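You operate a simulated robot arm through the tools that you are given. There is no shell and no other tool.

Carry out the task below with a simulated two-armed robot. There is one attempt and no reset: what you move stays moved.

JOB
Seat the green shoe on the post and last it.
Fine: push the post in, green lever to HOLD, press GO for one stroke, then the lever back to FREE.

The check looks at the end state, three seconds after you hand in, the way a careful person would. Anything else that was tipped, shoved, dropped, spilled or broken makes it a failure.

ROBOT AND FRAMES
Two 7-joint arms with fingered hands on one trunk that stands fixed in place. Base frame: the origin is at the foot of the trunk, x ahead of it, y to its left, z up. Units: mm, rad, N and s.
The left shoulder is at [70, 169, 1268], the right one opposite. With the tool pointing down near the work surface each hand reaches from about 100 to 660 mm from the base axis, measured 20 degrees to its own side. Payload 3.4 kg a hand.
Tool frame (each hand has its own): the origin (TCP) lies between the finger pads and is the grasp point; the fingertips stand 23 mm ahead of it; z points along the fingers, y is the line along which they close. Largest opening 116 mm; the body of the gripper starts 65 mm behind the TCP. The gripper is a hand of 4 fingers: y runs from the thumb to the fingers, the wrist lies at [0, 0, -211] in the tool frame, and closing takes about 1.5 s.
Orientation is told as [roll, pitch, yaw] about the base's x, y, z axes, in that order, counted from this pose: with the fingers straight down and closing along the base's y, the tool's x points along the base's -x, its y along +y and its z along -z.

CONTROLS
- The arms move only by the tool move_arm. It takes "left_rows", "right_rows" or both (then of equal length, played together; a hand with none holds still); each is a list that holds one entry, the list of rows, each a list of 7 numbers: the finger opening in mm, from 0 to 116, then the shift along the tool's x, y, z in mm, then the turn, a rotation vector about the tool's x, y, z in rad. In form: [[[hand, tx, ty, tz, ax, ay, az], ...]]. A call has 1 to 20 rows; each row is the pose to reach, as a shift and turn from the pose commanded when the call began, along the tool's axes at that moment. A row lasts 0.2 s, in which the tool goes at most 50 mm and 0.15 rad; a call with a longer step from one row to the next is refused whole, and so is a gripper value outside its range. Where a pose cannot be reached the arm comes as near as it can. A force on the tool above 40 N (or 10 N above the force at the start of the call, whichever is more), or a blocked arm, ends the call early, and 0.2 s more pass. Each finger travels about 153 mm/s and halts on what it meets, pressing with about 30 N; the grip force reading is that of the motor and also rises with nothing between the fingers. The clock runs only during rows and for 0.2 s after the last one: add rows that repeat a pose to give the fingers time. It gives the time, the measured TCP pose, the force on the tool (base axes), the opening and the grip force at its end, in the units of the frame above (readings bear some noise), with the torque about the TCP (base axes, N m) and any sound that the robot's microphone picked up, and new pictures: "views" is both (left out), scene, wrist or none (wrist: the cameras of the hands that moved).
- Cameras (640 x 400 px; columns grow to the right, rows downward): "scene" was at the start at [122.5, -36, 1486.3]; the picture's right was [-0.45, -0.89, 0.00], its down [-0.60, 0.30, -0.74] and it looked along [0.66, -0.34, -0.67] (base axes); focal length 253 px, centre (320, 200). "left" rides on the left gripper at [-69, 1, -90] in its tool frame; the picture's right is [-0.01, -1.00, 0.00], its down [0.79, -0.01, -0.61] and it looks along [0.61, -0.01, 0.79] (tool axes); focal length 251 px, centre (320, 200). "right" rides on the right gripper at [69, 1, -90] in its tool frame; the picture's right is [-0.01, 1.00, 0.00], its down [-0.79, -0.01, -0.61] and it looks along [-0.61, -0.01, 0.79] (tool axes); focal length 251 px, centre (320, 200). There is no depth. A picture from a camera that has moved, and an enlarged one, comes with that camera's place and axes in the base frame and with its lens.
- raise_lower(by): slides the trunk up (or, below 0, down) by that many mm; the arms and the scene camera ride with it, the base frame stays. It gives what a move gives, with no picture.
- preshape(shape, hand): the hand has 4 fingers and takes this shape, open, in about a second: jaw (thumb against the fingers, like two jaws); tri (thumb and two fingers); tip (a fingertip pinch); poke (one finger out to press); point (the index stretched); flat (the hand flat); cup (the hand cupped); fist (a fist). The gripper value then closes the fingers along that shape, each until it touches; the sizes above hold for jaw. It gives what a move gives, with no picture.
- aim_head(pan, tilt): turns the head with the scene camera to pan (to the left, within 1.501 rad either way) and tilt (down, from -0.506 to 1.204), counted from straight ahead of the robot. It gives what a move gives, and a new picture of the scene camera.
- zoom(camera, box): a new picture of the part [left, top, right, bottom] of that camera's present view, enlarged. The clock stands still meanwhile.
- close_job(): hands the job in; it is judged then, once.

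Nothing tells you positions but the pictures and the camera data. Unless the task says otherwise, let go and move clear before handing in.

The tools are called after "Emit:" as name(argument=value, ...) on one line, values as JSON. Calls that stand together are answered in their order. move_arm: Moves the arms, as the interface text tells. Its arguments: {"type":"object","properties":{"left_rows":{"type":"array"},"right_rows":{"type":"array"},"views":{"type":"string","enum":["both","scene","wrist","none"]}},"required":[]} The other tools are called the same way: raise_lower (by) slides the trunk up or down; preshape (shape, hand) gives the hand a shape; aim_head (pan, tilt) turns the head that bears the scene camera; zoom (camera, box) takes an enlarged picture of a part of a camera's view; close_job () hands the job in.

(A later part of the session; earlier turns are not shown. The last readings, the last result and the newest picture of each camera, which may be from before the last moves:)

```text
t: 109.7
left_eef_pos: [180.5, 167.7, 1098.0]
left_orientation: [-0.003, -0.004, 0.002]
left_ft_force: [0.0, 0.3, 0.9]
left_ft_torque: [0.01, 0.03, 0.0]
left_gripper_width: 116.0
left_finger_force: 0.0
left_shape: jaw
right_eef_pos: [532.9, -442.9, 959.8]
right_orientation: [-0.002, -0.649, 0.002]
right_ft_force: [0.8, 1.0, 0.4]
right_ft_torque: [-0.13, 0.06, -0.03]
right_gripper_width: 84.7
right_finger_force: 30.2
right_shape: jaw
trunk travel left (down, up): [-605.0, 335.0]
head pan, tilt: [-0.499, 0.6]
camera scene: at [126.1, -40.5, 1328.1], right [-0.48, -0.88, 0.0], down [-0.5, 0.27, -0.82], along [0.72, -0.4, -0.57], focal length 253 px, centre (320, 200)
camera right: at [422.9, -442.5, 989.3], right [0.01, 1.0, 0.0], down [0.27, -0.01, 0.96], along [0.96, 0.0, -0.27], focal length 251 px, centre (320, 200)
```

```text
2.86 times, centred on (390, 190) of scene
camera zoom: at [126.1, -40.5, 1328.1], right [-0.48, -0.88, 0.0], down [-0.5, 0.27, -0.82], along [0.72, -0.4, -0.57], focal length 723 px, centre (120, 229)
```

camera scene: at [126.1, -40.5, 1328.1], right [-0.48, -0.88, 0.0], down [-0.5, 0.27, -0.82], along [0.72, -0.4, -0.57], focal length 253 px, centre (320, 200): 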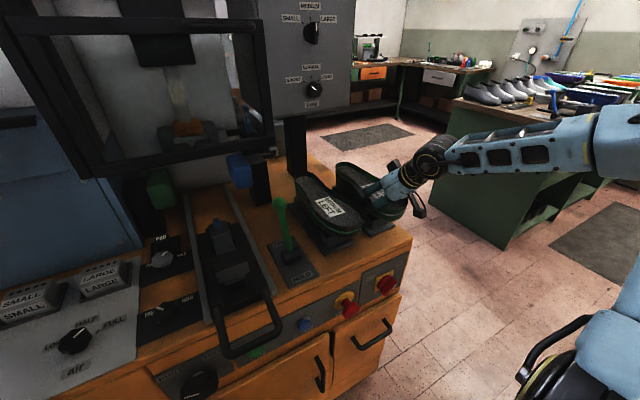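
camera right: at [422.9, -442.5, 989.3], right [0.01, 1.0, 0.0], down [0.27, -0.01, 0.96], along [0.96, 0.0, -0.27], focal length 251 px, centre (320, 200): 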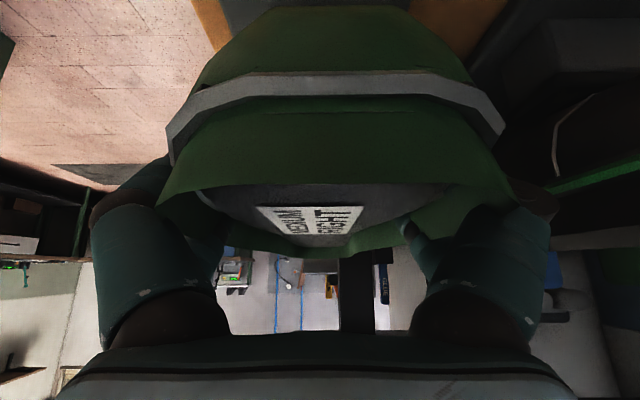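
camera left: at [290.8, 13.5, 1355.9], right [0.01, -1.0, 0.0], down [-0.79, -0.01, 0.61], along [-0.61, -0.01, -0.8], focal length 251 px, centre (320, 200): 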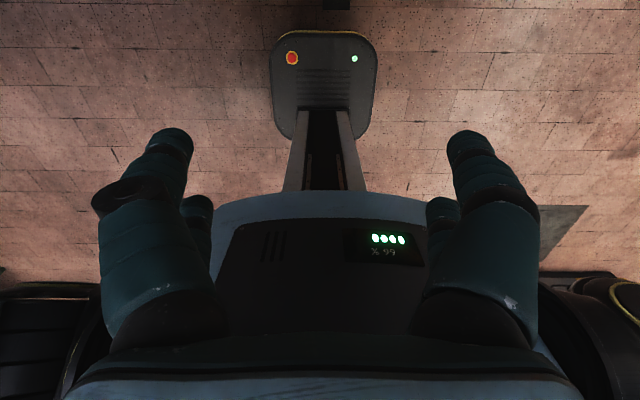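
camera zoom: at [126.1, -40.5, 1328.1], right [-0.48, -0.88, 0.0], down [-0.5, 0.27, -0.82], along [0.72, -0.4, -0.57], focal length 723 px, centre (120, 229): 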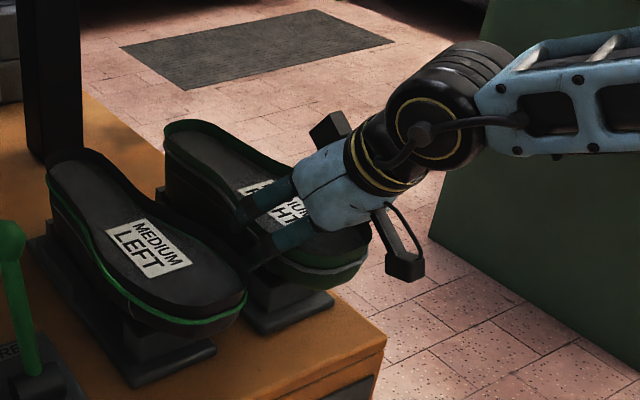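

Emit:
zoom(camera="right", box=[140, 130, 540, 340])

Emit:
zoom(camera="scene", box=[345, 150, 425, 240])

```text
1.60 times, centred on (340, 235) of right
camera zoom: at [422.9, -442.5, 989.3], right [0.01, 1.0, 0.0], down [0.27, -0.01, 0.96], along [0.96, 0.0, -0.27], focal length 402 px, centre (288, 144)
```

zoom: 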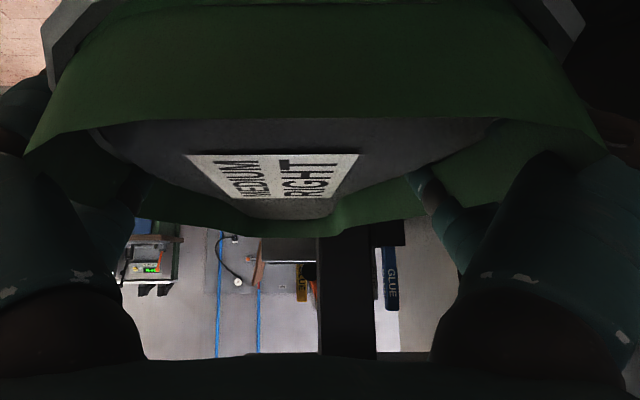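

```text
4.44 times, centred on (385, 195) of scene
camera zoom: at [126.1, -40.5, 1328.1], right [-0.48, -0.88, 0.0], down [-0.5, 0.27, -0.82], along [0.72, -0.4, -0.57], focal length 1125 px, centre (31, 222)
```

zoom: 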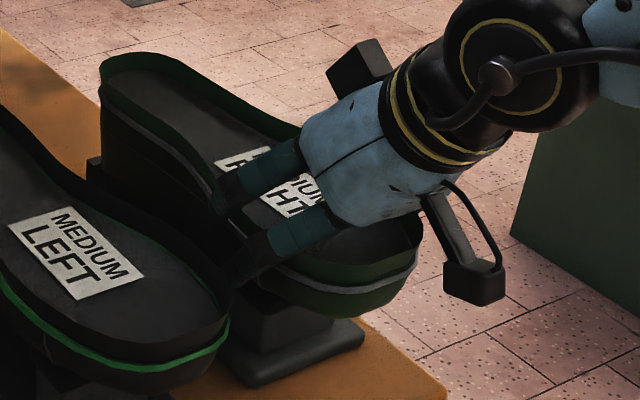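

The upper fingers slipped inside the rim, so the grip is too high. I'll open, go about 9 mm lower with slightly less tilt, and close again.

Emit:
move_arm(right_rows=[[[95, 0, 0, 0, 0, 0, 0], [110, 0, 0, 0, 0, 0, 0], [110, 0, 0, 0, 0, 0, 0], [110, 2.7, 0, 3.6, 0, 0.035, 0], [110, 5.4, 0, 7.2, 0, 0.07, 0], [110, 5.4, 0, 7.2, 0, 0.07, 0], [95, 5.4, 0, 7.2, 0, 0.07, 0], [80, 5.4, 0, 7.2, 0, 0.07, 0], [60, 5.4, 0, 7.2, 0, 0.07, 0], [40, 5.4, 0, 7.2, 0, 0.07, 0], [30, 5.4, 0, 7.2, 0, 0.07, 0], [30, 5.4, 0, 7.2, 0, 0.07, 0], [30, 5.4, 0, 7.2, 0, 0.07, 0]]], views="both")

Emit:
zoom(camera="right", box=[140, 130, 540, 340])

Emit:
zoom(camera="scene", box=[345, 150, 425, 240])

```text
t: 112.5
left_eef_pos: [179.8, 166.6, 1097.6]
left_orientation: [-0.003, -0.002, 0.002]
left_ft_force: [-0.2, -0.7, 0.3]
left_ft_torque: [-0.02, 0.0, -0.02]
left_gripper_width: 116.0
left_finger_force: 0.0
left_shape: jaw
right_eef_pos: [534.1, -444.4, 950.2]
right_orientation: [0.0, -0.58, 0.003]
right_ft_force: [0.7, -0.8, 0.1]
right_ft_torque: [-0.12, 0.01, -0.2]
right_gripper_width: 79.9
right_finger_force: 29.7
right_shape: jaw
trunk travel left (down, up): [-605.0, 335.0]
head pan, tilt: [-0.499, 0.6]
camera scene: at [126.4, -41.3, 1328.0], right [-0.48, -0.88, 0.0], down [-0.5, 0.27, -0.82], along [0.72, -0.39, -0.57], focal length 253 px, centre (320, 200)
camera right: at [426.1, -443.1, 987.5], right [0.01, 1.0, 0.0], down [0.33, -0.01, 0.94], along [0.94, 0.0, -0.33], focal length 251 px, centre (320, 200)
```

scene: 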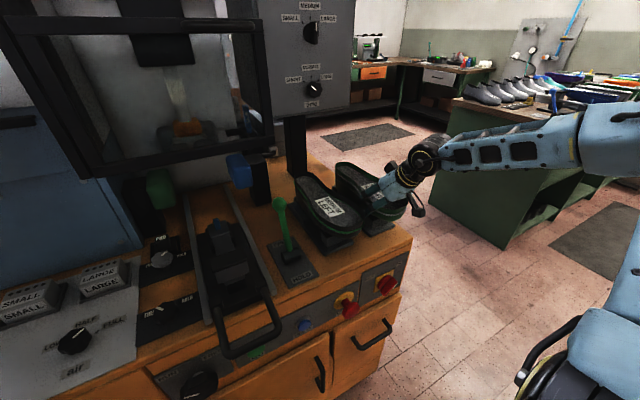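
right: 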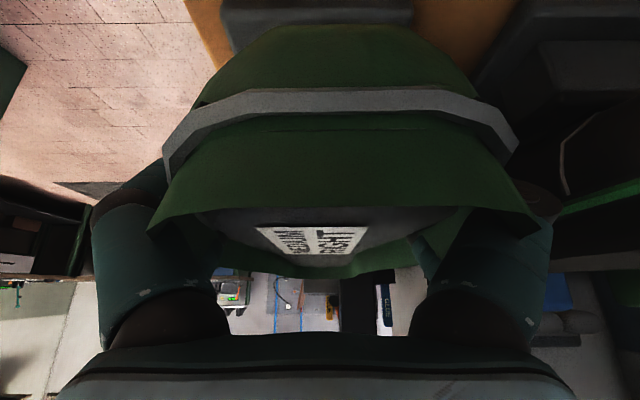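

```text
1.60 times, centred on (340, 235) of right
camera zoom: at [426.1, -443.1, 987.5], right [0.01, 1.0, 0.0], down [0.33, -0.01, 0.94], along [0.94, 0.0, -0.33], focal length 402 px, centre (288, 144)
```

zoom: 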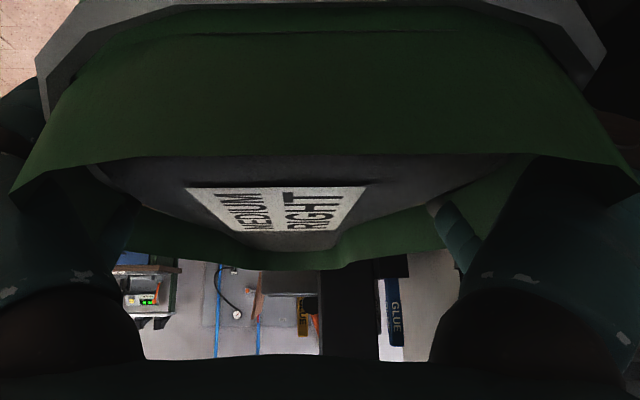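

```text
4.44 times, centred on (385, 195) of scene
camera zoom: at [126.4, -41.3, 1328.0], right [-0.48, -0.88, 0.0], down [-0.5, 0.27, -0.82], along [0.72, -0.39, -0.57], focal length 1125 px, centre (31, 222)
```

zoom: 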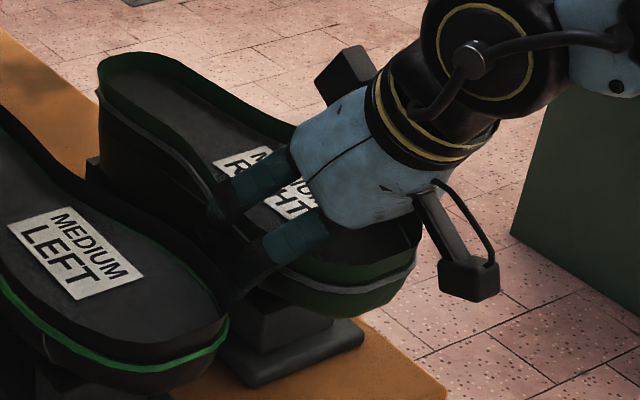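

Now the fingers are outside the rim and the grip is at 80 mm. I'll lift a little and check for drooping.

Emit:
move_arm(right_rows=[[[20, -2.7, 0, -4.2, 0, 0, 0], [20, -5.5, 0, -8.4, 0, 0, 0], [20, -8.2, 0, -12.5, 0, 0, 0], [20, -11, 0, -16.7, 0, 0, 0]]], views="both")

Emit:
zoom(camera="scene", box=[310, 120, 430, 250])

```text
t: 113.5
left_eef_pos: [180.0, 166.4, 1097.4]
left_orientation: [-0.004, -0.001, 0.002]
left_ft_force: [-0.1, 0.0, 0.1]
left_ft_torque: [-0.04, -0.01, 0.0]
left_gripper_width: 115.7
left_finger_force: 0.0
left_shape: jaw
right_eef_pos: [534.4, -444.8, 971.6]
right_orientation: [0.0, -0.577, 0.0]
right_ft_force: [-0.6, -0.4, -6.7]
right_ft_torque: [0.02, 0.47, 0.02]
right_gripper_width: 80.1
right_finger_force: 30.2
right_shape: jaw
trunk travel left (down, up): [-605.0, 335.0]
head pan, tilt: [-0.499, 0.6]
camera scene: at [126.9, -41.3, 1328.0], right [-0.48, -0.88, 0.0], down [-0.5, 0.27, -0.82], along [0.72, -0.39, -0.57], focal length 253 px, centre (320, 200)
camera right: at [426.3, -442.5, 1008.5], right [0.01, 1.0, 0.01], down [0.33, -0.01, 0.94], along [0.94, 0.0, -0.33], focal length 251 px, centre (320, 200)
```

scene: 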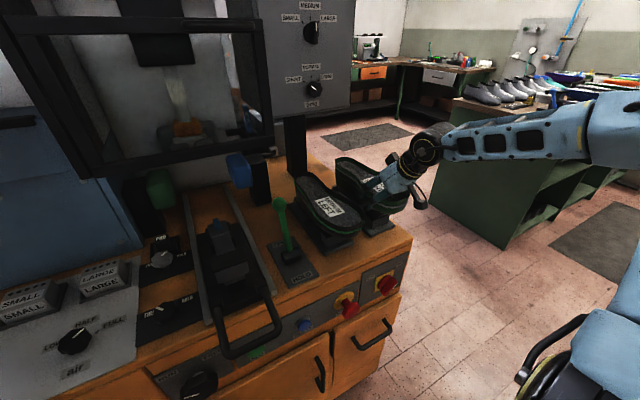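
right: 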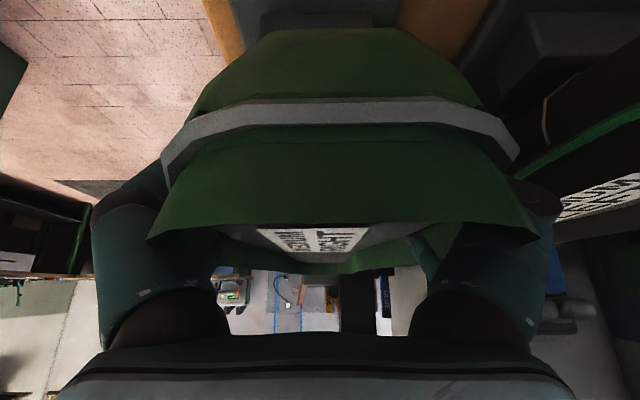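

```text
3.08 times, centred on (370, 185) of scene
camera zoom: at [126.9, -41.3, 1328.0], right [-0.48, -0.88, 0.0], down [-0.5, 0.27, -0.82], along [0.72, -0.39, -0.57], focal length 779 px, centre (166, 246)
```

zoom: 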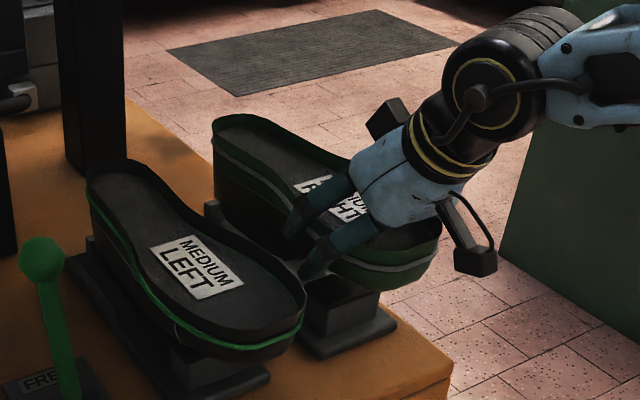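

It holds with only about 2° of droop. I'll raise it, draw it back from the guard, and carry it left smoothly over the lever.

Emit:
move_arm(right_rows=[[[20, -9.5, 0, -14.7, 0, 0, 0], [20, -19, 0, -29.4, 0, -0.01, 0], [20, -28.6, 0, -44, 0, -0.02, 0], [20, -38.2, 0, -58.7, 0, -0.03, 0], [20, -36, 0, -80, 0, -0.03, 0], [20, -34, 0, -101, 0, -0.03, 0], [20, -32, 2, -122, 0, -0.03, 0], [20, -24, 8, -137, 0, -0.03, 0], [20, -16, 20, -152, 0, -0.03, 0], [20, -8.7, 40, -167, 0, -0.03, 0], [20, -8.7, 65, -167, 0, -0.03, 0], [20, -8.7, 95, -167, 0, -0.03, 0], [20, -8.7, 130, -167, 0, -0.03, 0], [20, -8.7, 165, -167, 0, -0.03, 0], [20, -8.7, 200, -167, 0, -0.03, 0], [20, -8.7, 235, -167, 0, -0.03, 0], [20, -8.7, 270, -167, 0, -0.03, 0], [20, -8.7, 300, -167, 0, -0.03, 0], [20, -8.7, 325, -167, 0, -0.03, 0], [20, -8.7, 340, -167, 0, -0.03, 0]]], views="both")

```text
t: 117.7
left_eef_pos: [181.6, 167.9, 1096.4]
left_orientation: [-0.004, -0.002, 0.002]
left_ft_force: [-0.6, -0.8, -0.4]
left_ft_torque: [0.02, 0.0, 0.0]
left_gripper_width: 115.8
left_finger_force: 0.0
left_shape: jaw
right_eef_pos: [450.7, -102.0, 1114.9]
right_orientation: [-0.001, -0.607, 0.0]
right_ft_force: [0.0, -0.9, -5.6]
right_ft_torque: [0.0, 0.51, 0.0]
right_gripper_width: 79.8
right_finger_force: 30.1
right_shape: jaw
trunk travel left (down, up): [-605.0, 335.0]
head pan, tilt: [-0.499, 0.6]
camera scene: at [127.3, -40.3, 1328.0], right [-0.48, -0.88, 0.0], down [-0.5, 0.27, -0.82], along [0.72, -0.4, -0.57], focal length 253 px, centre (320, 200)
camera right: at [341.3, -101.7, 1148.8], right [0.01, 1.0, 0.0], down [0.31, -0.01, 0.95], along [0.95, 0.0, -0.31], focal length 251 px, centre (320, 200)
```

scene: 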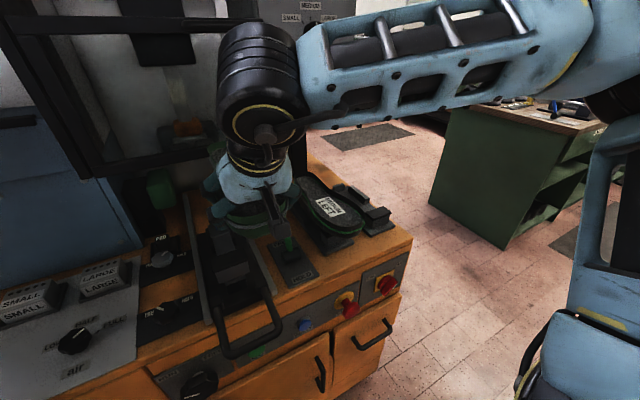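
right: 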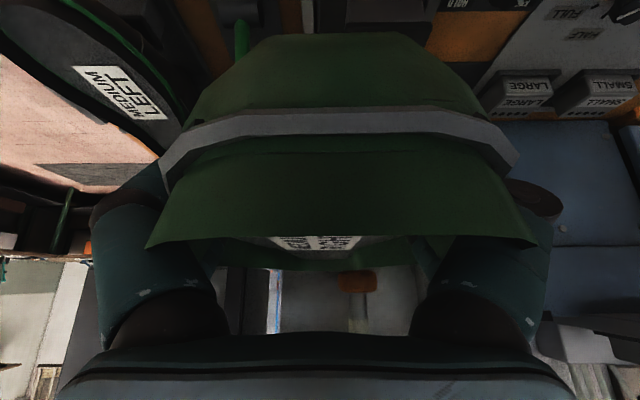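

It arrived at y≈-102 without trouble, with the heel drooping about 2–3°. I'll correct the tilt, add a slight yaw (0.1 rad), shift to y≈-64 and lower partway.

Emit:
move_arm(right_rows=[[[20, 1, 10, -0.5, -0.014, -0.011, -0.02], [20, 2, 20, -1, -0.028, -0.022, -0.041], [20, 2.5, 30, -1.5, -0.043, -0.033, -0.06], [20, 2.5, 38, -1.7, -0.057, -0.043, -0.082], [20, 11, 38, 11, -0.057, -0.043, -0.082], [20, 19, 38, 22, -0.057, -0.043, -0.082], [20, 25.3, 38, 31.2, -0.057, -0.043, -0.082], [20, 25.3, 38, 31.2, -0.057, -0.043, -0.082]]], views="both")

Emit:
aim_head(pan=-0.1, tilt=0.5)

Emit:
zoom(camera="scene", box=[230, 120, 430, 300])

```text
t: 119.5
left_eef_pos: [180.1, 167.2, 1096.8]
left_orientation: [-0.004, -0.001, 0.002]
left_ft_force: [-0.6, 0.6, -0.2]
left_ft_torque: [0.0, 0.01, -0.02]
left_gripper_width: 115.8
left_finger_force: 0.1
left_shape: jaw
right_eef_pos: [445.2, -65.0, 1075.5]
right_orientation: [-0.003, -0.651, 0.102]
right_ft_force: [-0.6, -0.3, -6.4]
right_ft_torque: [-0.1, 0.54, 0.0]
right_gripper_width: 79.9
right_finger_force: 30.4
right_shape: jaw
trunk travel left (down, up): [-605.0, 335.0]
head pan, tilt: [-0.499, 0.6]
camera scene: at [126.6, -40.5, 1328.0], right [-0.48, -0.88, 0.0], down [-0.5, 0.27, -0.82], along [0.72, -0.4, -0.57], focal length 253 px, centre (320, 200)
camera right: at [335.2, -74.4, 1104.7], right [-0.09, 1.0, 0.0], down [0.26, 0.02, 0.96], along [0.96, 0.09, -0.26], focal length 251 px, centre (320, 200)
```

scene: 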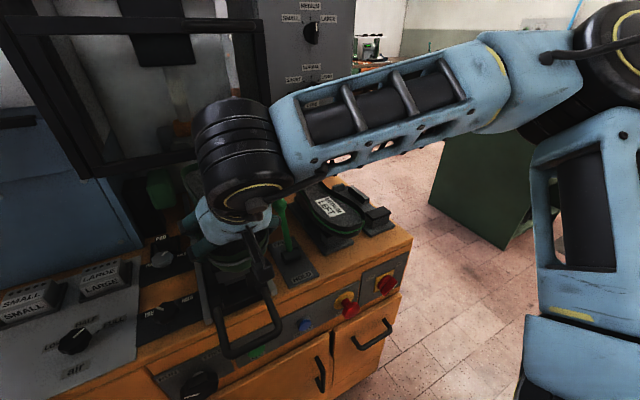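
right: 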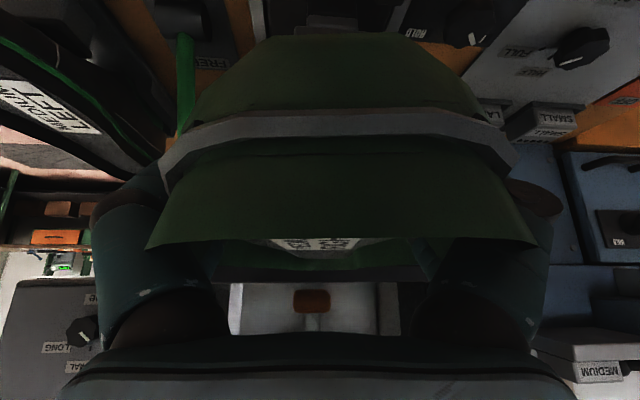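

```text
t: 120.3
left_eef_pos: [180.9, 166.0, 1097.0]
left_orientation: [-0.005, -0.001, 0.003]
left_ft_force: [-0.2, 0.8, -0.7]
left_ft_torque: [0.0, 0.01, 0.03]
left_gripper_width: 115.9
left_finger_force: 0.0
left_shape: jaw
right_eef_pos: [444.9, -65.4, 1075.7]
right_orientation: [-0.004, -0.651, 0.105]
right_ft_force: [0.4, 0.7, -5.5]
right_ft_torque: [-0.08, 0.5, -0.02]
right_gripper_width: 79.8
right_finger_force: 29.7
right_shape: jaw
trunk travel left (down, up): [-605.0, 335.0]
head pan, tilt: [-0.099, 0.499]
camera scene: at [139.7, -7.4, 1337.1], right [-0.1, -0.99, 0.0], down [-0.48, 0.05, -0.88], along [0.87, -0.09, -0.48], focal length 253 px, centre (320, 200)
```

scene: 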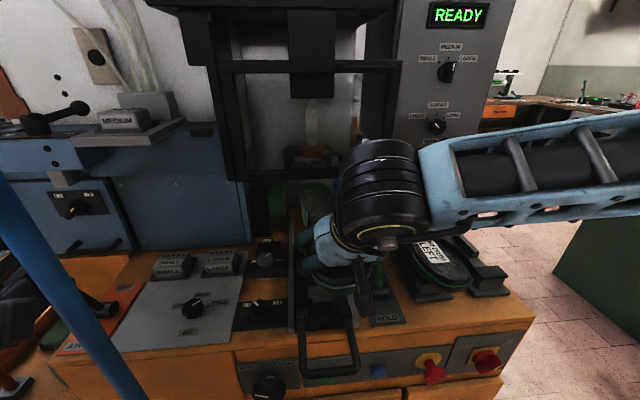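

```text
2.22 times, centred on (330, 210) of scene
camera zoom: at [139.7, -7.4, 1337.1], right [-0.1, -0.99, 0.0], down [-0.48, 0.05, -0.88], along [0.87, -0.09, -0.48], focal length 563 px, centre (298, 178)
```

zoom: 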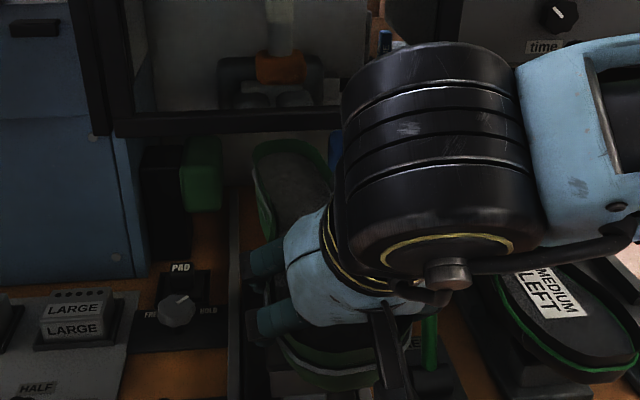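

The shoe is level, with the socket computed at (588, -49); moving 66 mm forward puts it over the pin. I'll slide it forward under the guard at a safe height.

Emit:
move_arm(right_rows=[[[20, -1, -0.6, 8.6, 0, 0, 0], [20, -1.9, -1.2, 17.3, 0, 0, 0], [20, -5.5, -2.3, 28.9, 0, 0, 0], [20, -14, -3.5, 36.8, 0, 0, 0], [20, -22.3, -4.6, 44.6, 0, 0, 0], [20, -30, -5.2, 52, 0, 0, 0], [20, -37.8, -5.8, 59, 0, 0, 0], [20, -37.8, -5.8, 59, 0, 0, 0]]], views="both")

Emit:
zoom(camera="scene", box=[230, 100, 430, 280])

```text
t: 122.1
left_eef_pos: [180.2, 166.4, 1097.2]
left_orientation: [-0.004, -0.003, 0.002]
left_ft_force: [0.2, 0.7, 0.4]
left_ft_torque: [0.02, -0.03, 0.0]
left_gripper_width: 116.1
left_finger_force: 0.1
left_shape: jaw
right_eef_pos: [512.0, -64.9, 1050.3]
right_orientation: [-0.004, -0.65, 0.105]
right_ft_force: [0.6, -0.2, -5.9]
right_ft_torque: [-0.06, 0.48, 0.0]
right_gripper_width: 79.7
right_finger_force: 29.6
right_shape: jaw
trunk travel left (down, up): [-605.0, 335.0]
head pan, tilt: [-0.099, 0.499]
camera scene: at [139.4, -7.2, 1337.1], right [-0.1, -0.99, 0.0], down [-0.48, 0.05, -0.88], along [0.87, -0.09, -0.48], focal length 253 px, centre (320, 200)
camera right: at [401.7, -74.1, 1080.3], right [-0.09, 1.0, 0.0], down [0.26, 0.02, 0.96], along [0.96, 0.09, -0.26], focal length 251 px, centre (320, 200)
```

scene: 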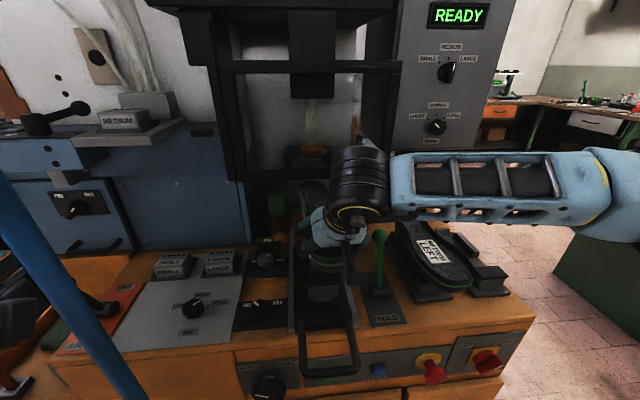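
right: 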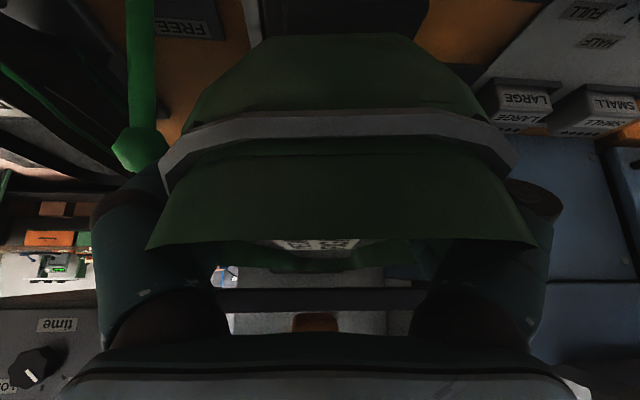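

```text
2.22 times, centred on (330, 190) of scene
camera zoom: at [139.4, -7.2, 1337.1], right [-0.1, -0.99, 0.0], down [-0.48, 0.05, -0.88], along [0.87, -0.09, -0.48], focal length 563 px, centre (298, 222)
```

zoom: 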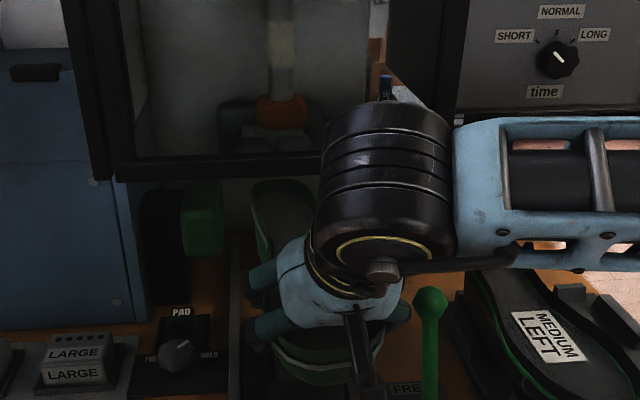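

The socket should now be within a millimetre or two of the pin (computed (655, -49) vs (654, -48)). I'll lower in small steps and watch the force.

Emit:
move_arm(right_rows=[[[20, 2.4, 0, 3.2, 0, 0, 0], [20, 4.8, 0, 6.4, 0, 0, 0], [20, 7.3, 0, 9.5, 0, 0, 0], [20, 9.7, 0, 12.7, 0, 0, 0]]], views="wrist")

```text
t: 123.1
left_eef_pos: [179.7, 166.8, 1096.9]
left_orientation: [-0.006, -0.002, 0.002]
left_ft_force: [0.5, 0.2, -0.1]
left_ft_torque: [-0.03, 0.0, 0.01]
left_gripper_width: 116.0
left_finger_force: 0.0
left_shape: jaw
right_eef_pos: [512.3, -62.4, 1034.9]
right_orientation: [-0.003, -0.652, 0.105]
right_ft_force: [0.2, -0.3, -6.0]
right_ft_torque: [-0.06, 0.55, 0.03]
right_gripper_width: 79.8
right_finger_force: 30.2
right_shape: jaw
trunk travel left (down, up): [-605.0, 335.0]
head pan, tilt: [-0.099, 0.499]
camera right: at [402.6, -73.2, 1064.2], right [-0.09, 1.0, 0.0], down [0.26, 0.02, 0.96], along [0.96, 0.09, -0.26], focal length 251 px, centre (320, 200)
```

right: 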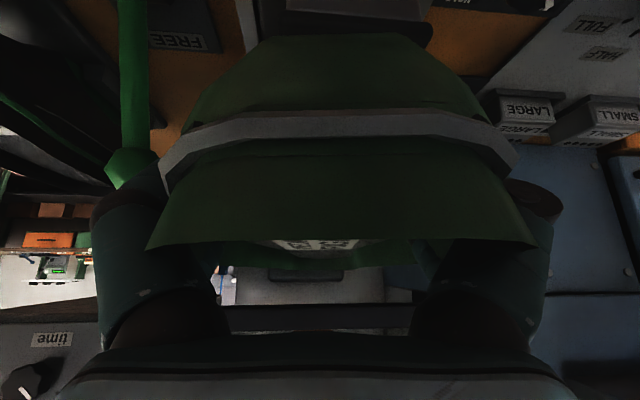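

No contact yet, so the pin may already be entering the socket. I'll continue in small steps.

Emit:
move_arm(right_rows=[[[20, 1.8, 0, 2.4, 0, 0, 0], [20, 3.6, 0, 4.8, 0, 0, 0], [20, 5.5, 0, 7.2, 0, 0, 0]]], views="wrist")

```text
t: 123.9
left_eef_pos: [178.9, 168.6, 1098.1]
left_orientation: [-0.003, -0.003, 0.001]
left_ft_force: [0.6, 0.4, 0.1]
left_ft_torque: [0.01, 0.03, 0.0]
left_gripper_width: 115.8
left_finger_force: 0.0
left_shape: jaw
right_eef_pos: [510.9, -63.8, 1027.6]
right_orientation: [-0.003, -0.655, 0.103]
right_ft_force: [-2.2, 1.3, -0.4]
right_ft_torque: [0.05, -0.21, 0.11]
right_gripper_width: 79.7
right_finger_force: 30.0
right_shape: jaw
trunk travel left (down, up): [-605.0, 335.0]
head pan, tilt: [-0.099, 0.499]
camera right: at [400.9, -74.0, 1056.6], right [-0.09, 1.0, 0.0], down [0.26, 0.02, 0.97], along [0.96, 0.09, -0.26], focal length 251 px, centre (320, 200)
```

right: 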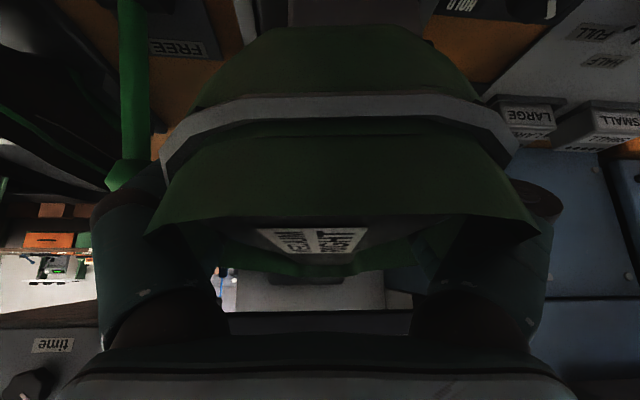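

The heel touched something at about the pin-tip height, so the pin missed the socket; contact height suggests the socket sits about 4 mm further heelward than I assumed. I'll lift 10 mm, re-level, shift 4 mm back and try again.

Emit:
move_arm(right_rows=[[[20, -3, 0, -4, 0, 0, 0], [20, -6.1, 0, -8, 0, 0.02, 0], [20, -2.9, 0.4, -10.4, 0, 0.047, 0], [20, -2.9, 0.4, -10.4, 0, 0.047, 0]]], views="both")

Emit:
zoom(camera="scene", box=[270, 150, 390, 270])

```text
t: 124.9
left_eef_pos: [179.6, 166.6, 1096.9]
left_orientation: [-0.001, -0.002, 0.002]
left_ft_force: [0.0, 0.1, -0.7]
left_ft_torque: [-0.04, -0.01, -0.01]
left_gripper_width: 116.0
left_finger_force: 0.0
left_shape: jaw
right_eef_pos: [507.7, -64.1, 1035.6]
right_orientation: [-0.004, -0.605, 0.103]
right_ft_force: [-2.2, -0.9, -4.1]
right_ft_torque: [-0.03, 0.34, -0.01]
right_gripper_width: 79.4
right_finger_force: 30.0
right_shape: jaw
trunk travel left (down, up): [-605.0, 335.0]
head pan, tilt: [-0.099, 0.499]
camera scene: at [138.9, -7.3, 1337.2], right [-0.1, -0.99, 0.0], down [-0.48, 0.05, -0.88], along [0.87, -0.09, -0.48], focal length 253 px, centre (320, 200)
camera right: at [399.0, -74.6, 1070.2], right [-0.09, 1.0, 0.0], down [0.31, 0.03, 0.95], along [0.95, 0.09, -0.31], focal length 251 px, centre (320, 200)
```

scene: 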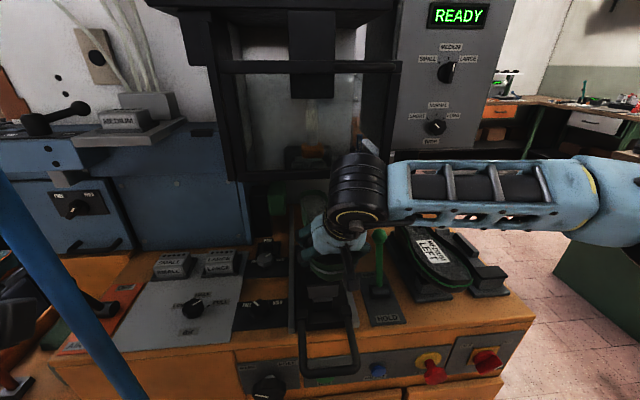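
right: 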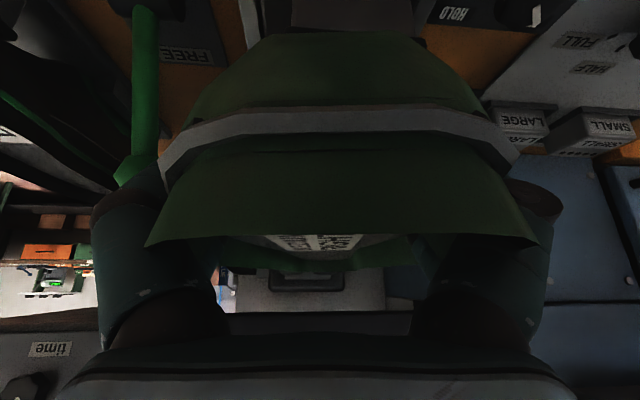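

```text
3.33 times, centred on (330, 210) of scene
camera zoom: at [138.9, -7.3, 1337.2], right [-0.1, -0.99, 0.0], down [-0.48, 0.05, -0.88], along [0.87, -0.09, -0.48], focal length 844 px, centre (287, 167)
```

zoom: 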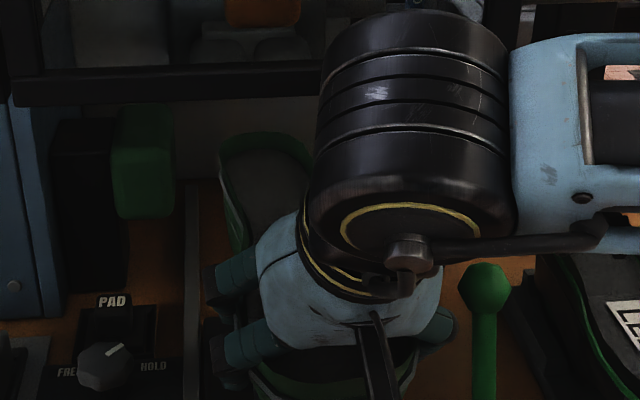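

The shoe springs back in the grip when unloaded, so the tilt must return to 0.65. I'll raise slightly, restore the tilt, then lower again at this shifted position.

Emit:
move_arm(right_rows=[[[20, -3, 0, -4, 0, 0, 0], [20, -5.7, 0, -8.2, 0, -0.02, 0], [20, -5.7, 0, -8.2, 0, -0.047, 0], [20, -5.7, 0, -8.2, 0, -0.047, 0]]], views="none")

Emit:
move_arm(right_rows=[[[20, 2.4, 0, 3.2, 0, 0, 0], [20, 4.8, 0, 6.4, 0, 0, 0], [20, 7.3, 0, 9.5, 0, 0, 0], [20, 8.5, 0, 11.1, 0, 0, 0], [20, 9.7, 0, 12.7, 0, 0, 0]]], views="wrist")

```text
t: 125.9
left_eef_pos: [180.8, 168.1, 1097.2]
left_orientation: [-0.002, -0.003, 0.002]
left_ft_force: [-0.5, -0.1, 0.9]
left_ft_torque: [0.01, -0.04, -0.01]
left_gripper_width: 115.7
left_finger_force: 0.0
left_shape: jaw
right_eef_pos: [508.7, -64.9, 1045.7]
right_orientation: [-0.005, -0.65, 0.104]
right_ft_force: [0.7, -0.1, -7.9]
right_ft_torque: [-0.04, 0.46, -0.03]
right_gripper_width: 79.4
right_finger_force: 30.3
right_shape: jaw
trunk travel left (down, up): [-605.0, 335.0]
head pan, tilt: [-0.099, 0.499]
```

```text
t: 127.1
left_eef_pos: [180.9, 166.8, 1097.0]
left_orientation: [-0.003, -0.001, 0.002]
left_ft_force: [0.3, 0.5, -0.2]
left_ft_torque: [0.01, 0.0, -0.01]
left_gripper_width: 116.3
left_finger_force: 0.1
left_shape: jaw
right_eef_pos: [507.7, -64.1, 1030.7]
right_orientation: [-0.004, -0.653, 0.103]
right_ft_force: [-2.1, -0.2, -3.3]
right_ft_torque: [-0.06, 0.15, -0.05]
right_gripper_width: 79.5
right_finger_force: 30.4
right_shape: jaw
trunk travel left (down, up): [-605.0, 335.0]
head pan, tilt: [-0.099, 0.499]
camera right: at [397.9, -73.2, 1059.9], right [-0.09, 1.0, 0.0], down [0.26, 0.02, 0.96], along [0.96, 0.09, -0.26], focal length 251 px, centre (320, 200)
```

right: 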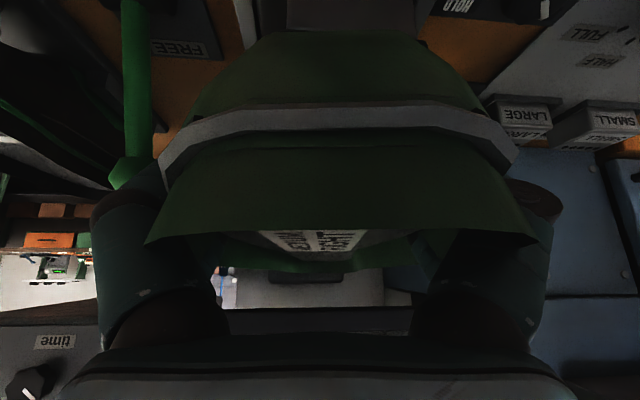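

Contact again at the same height. Looking back at the images, the shoe sat slightly rotated in the cradle on the second grasp, so my lateral estimate may be off; I'll lift a little and measure the heel position directly.

Emit:
move_arm(right_rows=[[[20, -3, 0, -4, 0, 0, 0], [20, -6.1, 0, -8, 0, 0, 0], [20, -9.1, 0, -12, 0, 0, 0], [20, -9.1, 0, -12, 0, 0, 0]]], views="wrist")

Emit:
zoom(camera="scene", box=[290, 175, 350, 225])

Emit:
zoom(camera="right", box=[200, 200, 440, 320])

```text
t: 128.1
left_eef_pos: [180.4, 165.2, 1096.9]
left_orientation: [-0.003, -0.001, 0.003]
left_ft_force: [0.4, 0.5, 0.6]
left_ft_torque: [0.0, 0.0, -0.01]
left_gripper_width: 115.9
left_finger_force: 0.0
left_shape: jaw
right_eef_pos: [509.1, -65.5, 1044.6]
right_orientation: [-0.004, -0.651, 0.105]
right_ft_force: [-0.3, 0.0, -7.1]
right_ft_torque: [-0.07, 0.53, 0.05]
right_gripper_width: 79.4
right_finger_force: 29.5
right_shape: jaw
trunk travel left (down, up): [-605.0, 335.0]
head pan, tilt: [-0.099, 0.499]
camera right: at [398.6, -74.5, 1074.5], right [-0.09, 1.0, 0.0], down [0.26, 0.02, 0.96], along [0.96, 0.09, -0.26], focal length 251 px, centre (320, 200)
```

right: 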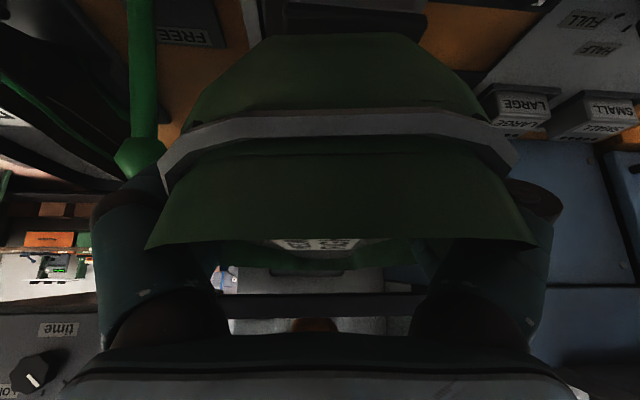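

```text
8.00 times, centred on (320, 200) of scene
camera zoom: at [139.9, -7.3, 1337.1], right [-0.1, -0.99, 0.0], down [-0.48, 0.05, -0.88], along [0.87, -0.09, -0.48], focal length 2025 px, centre (320, 200)
```

zoom: 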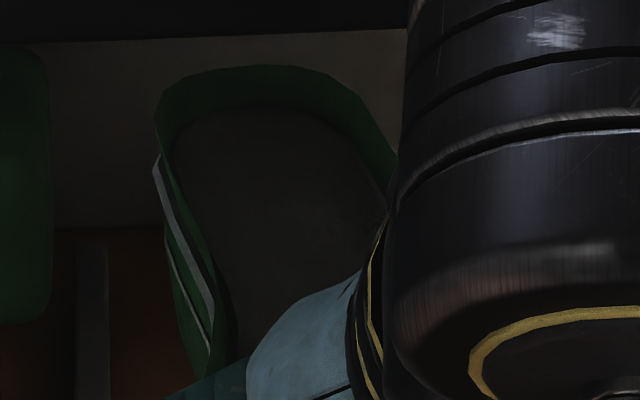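

```text
2.67 times, centred on (320, 260) of right
camera zoom: at [398.6, -74.5, 1074.5], right [-0.09, 1.0, 0.0], down [0.26, 0.02, 0.96], along [0.96, 0.09, -0.26], focal length 670 px, centre (320, 40)
```

zoom: 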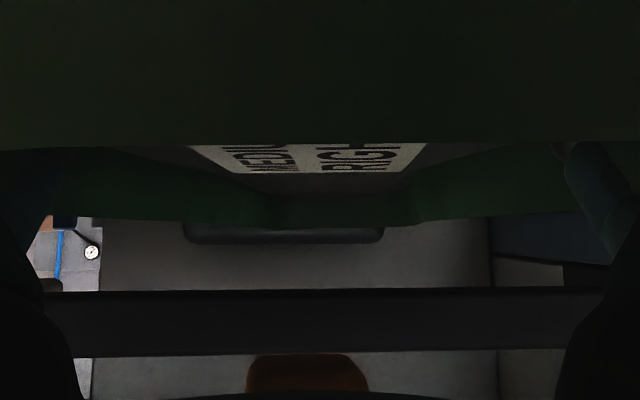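

Both the lateral and fore-aft estimates are within a few millimetres, so I'll do a small systematic search: first 3 mm further right, lowering to just below pin-tip height.

Emit:
move_arm(right_rows=[[[20, 2.7, -3, 3.4, 0, 0, 0], [20, 5.4, -3, 6.9, 0, 0, 0], [20, 8.1, -3, 10.3, 0, 0, 0], [20, 10.9, -3, 13.8, 0, 0, 0], [20, 10.9, -3, 13.8, 0, 0, 0]]], views="none")

```text
t: 129.3
left_eef_pos: [179.6, 165.5, 1097.3]
left_orientation: [-0.002, -0.002, 0.002]
left_ft_force: [-0.4, 0.5, -0.2]
left_ft_torque: [0.03, 0.01, 0.02]
left_gripper_width: 116.0
left_finger_force: 0.1
left_shape: jaw
right_eef_pos: [506.9, -67.7, 1028.1]
right_orientation: [-0.004, -0.652, 0.104]
right_ft_force: [-1.7, -0.5, -2.1]
right_ft_torque: [-0.03, -0.08, -0.02]
right_gripper_width: 79.5
right_finger_force: 30.1
right_shape: jaw
trunk travel left (down, up): [-605.0, 335.0]
head pan, tilt: [-0.099, 0.499]
```

Still contacting. I'll drag gently forward 8 mm at this height, watching for the force to drop when the pin finds the socket.

Emit:
move_arm(right_rows=[[[20, -1.6, -0.2, 1.2, 0, 0, 0], [20, -3.2, -0.4, 2.4, 0, 0, 0]]], views="none")

Emit:
move_arm(right_rows=[[[20, -1.6, -0.2, 1.2, 0, 0, 0], [20, -3.2, -0.4, 2.4, 0, 0, 0]]], views="none")

Emit:
move_arm(right_rows=[[[20, -1.6, -0.2, 1.2, 0, 0, 0], [20, -3.2, -0.4, 2.4, 0, 0, 0]]], views="wrist")

```text
t: 129.9
left_eef_pos: [179.7, 166.3, 1098.3]
left_orientation: [-0.004, -0.004, 0.002]
left_ft_force: [-0.2, 0.5, -0.1]
left_ft_torque: [0.0, 0.0, 0.0]
left_gripper_width: 115.9
left_finger_force: 0.0
left_shape: jaw
right_eef_pos: [511.8, -67.1, 1028.4]
right_orientation: [-0.005, -0.653, 0.105]
right_ft_force: [-1.8, 0.3, -1.8]
right_ft_torque: [-0.01, -0.1, -0.02]
right_gripper_width: 79.5
right_finger_force: 30.5
right_shape: jaw
trunk travel left (down, up): [-605.0, 335.0]
head pan, tilt: [-0.099, 0.499]
```

```text
t: 130.5
left_eef_pos: [180.1, 166.7, 1099.4]
left_orientation: [-0.005, -0.003, 0.002]
left_ft_force: [-0.2, -0.2, 0.1]
left_ft_torque: [0.04, -0.01, -0.05]
left_gripper_width: 115.8
left_finger_force: 0.1
left_shape: jaw
right_eef_pos: [515.0, -67.0, 1028.3]
right_orientation: [-0.004, -0.655, 0.105]
right_ft_force: [-1.7, -0.3, -0.3]
right_ft_torque: [0.04, -0.18, 0.02]
right_gripper_width: 79.5
right_finger_force: 29.9
right_shape: jaw
trunk travel left (down, up): [-605.0, 335.0]
head pan, tilt: [-0.099, 0.499]
```

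```text
t: 131.1
left_eef_pos: [178.9, 166.1, 1097.2]
left_orientation: [-0.005, -0.003, 0.0]
left_ft_force: [0.1, 0.0, -0.2]
left_ft_torque: [0.0, 0.0, 0.02]
left_gripper_width: 116.1
left_finger_force: 0.1
left_shape: jaw
right_eef_pos: [518.8, -67.2, 1028.1]
right_orientation: [-0.004, -0.652, 0.103]
right_ft_force: [-2.8, -0.1, 0.5]
right_ft_torque: [0.05, -0.16, 0.09]
right_gripper_width: 79.7
right_finger_force: 30.3
right_shape: jaw
trunk travel left (down, up): [-605.0, 335.0]
head pan, tilt: [-0.099, 0.499]
camera right: at [409.3, -76.8, 1057.6], right [-0.09, 1.0, 0.0], down [0.26, 0.02, 0.96], along [0.96, 0.09, -0.26], focal length 251 px, centre (320, 200)
```

right: 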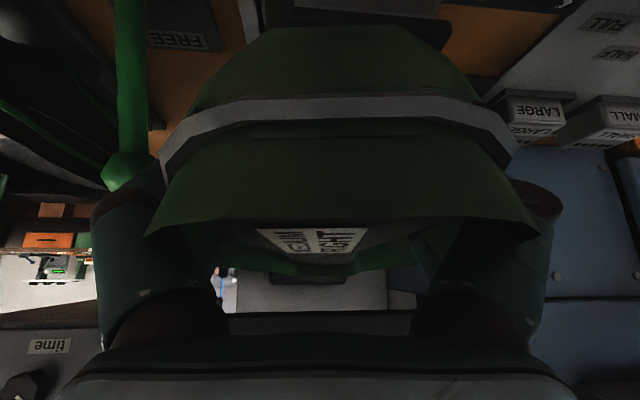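

Forward only increases the force. I'll drag back the other way past the starting point.

Emit:
move_arm(right_rows=[[[20, 2.4, 0.3, -1.8, 0, 0, 0], [20, 4.8, 0.6, -3.6, 0, 0, 0], [20, 7.1, 0.9, -5.4, 0, 0, 0], [20, 9.5, 1.2, -7.2, 0, 0, 0]]], views="none")

Emit:
move_arm(right_rows=[[[20, 1.6, 0.2, -1.2, 0, 0, 0], [20, 3.2, 0.4, -2.4, 0, 0, 0]]], views="none")

Emit:
move_arm(right_rows=[[[20, 1.6, 0.2, -1.2, 0, 0, 0], [20, 3.2, 0.4, -2.4, 0, 0, 0]]], views="none")

Emit:
move_arm(right_rows=[[[20, 1.6, 0.2, -1.2, 0, 0, 0], [20, 3.2, 0.4, -2.4, 0, 0, 0]]], views="none")

```text
t: 132.1
left_eef_pos: [179.7, 167.3, 1097.2]
left_orientation: [-0.005, -0.003, 0.002]
left_ft_force: [0.4, 0.1, 0.2]
left_ft_torque: [-0.03, -0.02, 0.0]
left_gripper_width: 116.1
left_finger_force: 0.0
left_shape: jaw
right_eef_pos: [508.2, -67.7, 1025.9]
right_orientation: [-0.005, -0.651, 0.104]
right_ft_force: [0.8, -0.5, -2.5]
right_ft_torque: [0.0, -0.21, 0.01]
right_gripper_width: 79.3
right_finger_force: 29.6
right_shape: jaw
trunk travel left (down, up): [-605.0, 335.0]
head pan, tilt: [-0.099, 0.499]
```

```text
t: 132.7
left_eef_pos: [180.6, 167.2, 1098.8]
left_orientation: [-0.005, -0.005, 0.001]
left_ft_force: [-0.3, -0.2, 0.3]
left_ft_torque: [0.0, 0.06, -0.02]
left_gripper_width: 115.9
left_finger_force: 0.0
left_shape: jaw
right_eef_pos: [503.0, -66.9, 1027.8]
right_orientation: [-0.003, -0.65, 0.106]
right_ft_force: [-2.8, -1.1, -4.5]
right_ft_torque: [-0.03, 0.28, -0.03]
right_gripper_width: 79.6
right_finger_force: 30.0
right_shape: jaw
trunk travel left (down, up): [-605.0, 335.0]
head pan, tilt: [-0.099, 0.499]
```

```text
t: 133.3
left_eef_pos: [179.9, 166.6, 1096.4]
left_orientation: [-0.002, -0.003, 0.001]
left_ft_force: [0.4, -0.3, -0.3]
left_ft_torque: [0.0, 0.0, 0.01]
left_gripper_width: 115.7
left_finger_force: 0.0
left_shape: jaw
right_eef_pos: [499.0, -67.5, 1026.9]
right_orientation: [-0.004, -0.65, 0.106]
right_ft_force: [0.2, -0.3, -6.3]
right_ft_torque: [-0.06, 0.52, -0.04]
right_gripper_width: 79.5
right_finger_force: 29.6
right_shape: jaw
trunk travel left (down, up): [-605.0, 335.0]
head pan, tilt: [-0.099, 0.499]
```

```text
t: 133.9
left_eef_pos: [180.1, 166.3, 1098.0]
left_orientation: [-0.004, 0.0, 0.001]
left_ft_force: [-0.9, -0.7, 0.1]
left_ft_torque: [-0.02, -0.02, -0.01]
left_gripper_width: 116.0
left_finger_force: 0.0
left_shape: jaw
right_eef_pos: [496.3, -67.4, 1025.8]
right_orientation: [-0.003, -0.652, 0.105]
right_ft_force: [1.0, -0.2, -6.9]
right_ft_torque: [-0.07, 0.5, 0.0]
right_gripper_width: 79.7
right_finger_force: 30.0
right_shape: jaw
trunk travel left (down, up): [-605.0, 335.0]
head pan, tilt: [-0.099, 0.499]
```

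At x≈499 the contact vanished: the shoe hangs free below pin-tip height, so the pin is either in the socket or past the heel edge. I'll lower 10 mm more to find out.

Emit:
move_arm(right_rows=[[[20, 1.8, 0, 2.4, 0, 0, 0], [20, 3.6, 0, 4.8, 0, 0, 0], [20, 5.5, 0, 7.2, 0, 0, 0], [20, 6.1, 0, 8, 0, 0, 0]]], views="wrist")

Emit:
zoom(camera="scene", box=[270, 160, 400, 280])

```text
t: 134.9
left_eef_pos: [181.3, 166.0, 1097.2]
left_orientation: [-0.002, -0.001, 0.001]
left_ft_force: [0.4, -0.6, 0.3]
left_ft_torque: [0.03, -0.02, -0.01]
left_gripper_width: 115.8
left_finger_force: 0.0
left_shape: jaw
right_eef_pos: [496.7, -67.6, 1015.5]
right_orientation: [-0.003, -0.65, 0.103]
right_ft_force: [3.2, 0.3, -6.7]
right_ft_torque: [-0.02, 0.12, -0.13]
right_gripper_width: 79.7
right_finger_force: 29.4
right_shape: jaw
trunk travel left (down, up): [-605.0, 335.0]
head pan, tilt: [-0.099, 0.499]
camera right: at [386.5, -76.9, 1045.9], right [-0.09, 1.0, 0.0], down [0.26, 0.02, 0.96], along [0.96, 0.09, -0.26], focal length 251 px, centre (320, 200)
```

right: 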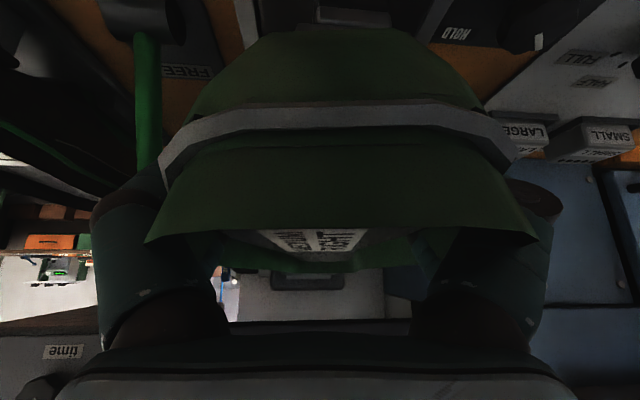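

```text
3.33 times, centred on (335, 220) of scene
camera zoom: at [140.7, -7.4, 1337.0], right [-0.1, -0.99, 0.0], down [-0.48, 0.05, -0.88], along [0.87, -0.09, -0.48], focal length 844 px, centre (270, 133)
```

zoom: 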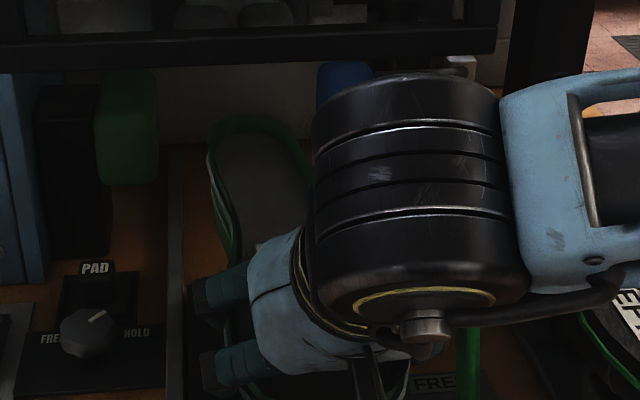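

The only force now is the pin pushing the shoe forward with no vertical load, so the pin is inside the socket. I'll ease 4 mm forward and lower the rest of the way.

Emit:
move_arm(right_rows=[[[20, -1.6, -0.2, 1.2, 0, 0, 0], [20, -3.2, -0.4, 2.4, 0, 0, 0], [20, -1.4, -0.4, 4.8, 0, 0, 0], [20, 0.4, -0.4, 7.2, 0, 0, 0], [20, 0.4, -0.4, 7.2, 0, 0, 0]]], views="wrist")

```text
t: 136.1
left_eef_pos: [181.3, 167.3, 1098.1]
left_orientation: [-0.005, -0.002, 0.002]
left_ft_force: [-0.4, 0.6, -0.9]
left_ft_torque: [0.03, 0.02, 0.0]
left_gripper_width: 115.8
left_finger_force: 0.2
left_shape: jaw
right_eef_pos: [500.7, -67.3, 1010.7]
right_orientation: [-0.003, -0.651, 0.104]
right_ft_force: [0.0, -0.9, -6.2]
right_ft_torque: [-0.04, 0.53, -0.01]
right_gripper_width: 79.7
right_finger_force: 30.3
right_shape: jaw
trunk travel left (down, up): [-605.0, 335.0]
head pan, tilt: [-0.099, 0.499]
camera right: at [390.1, -76.9, 1040.7], right [-0.09, 1.0, 0.0], down [0.26, 0.02, 0.96], along [0.96, 0.09, -0.26], focal length 251 px, centre (320, 200)
```

right: 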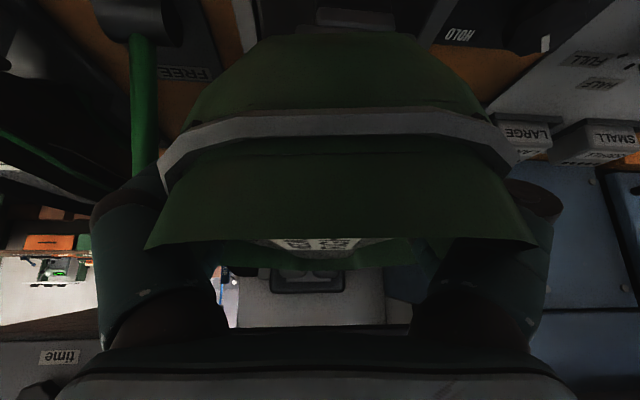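

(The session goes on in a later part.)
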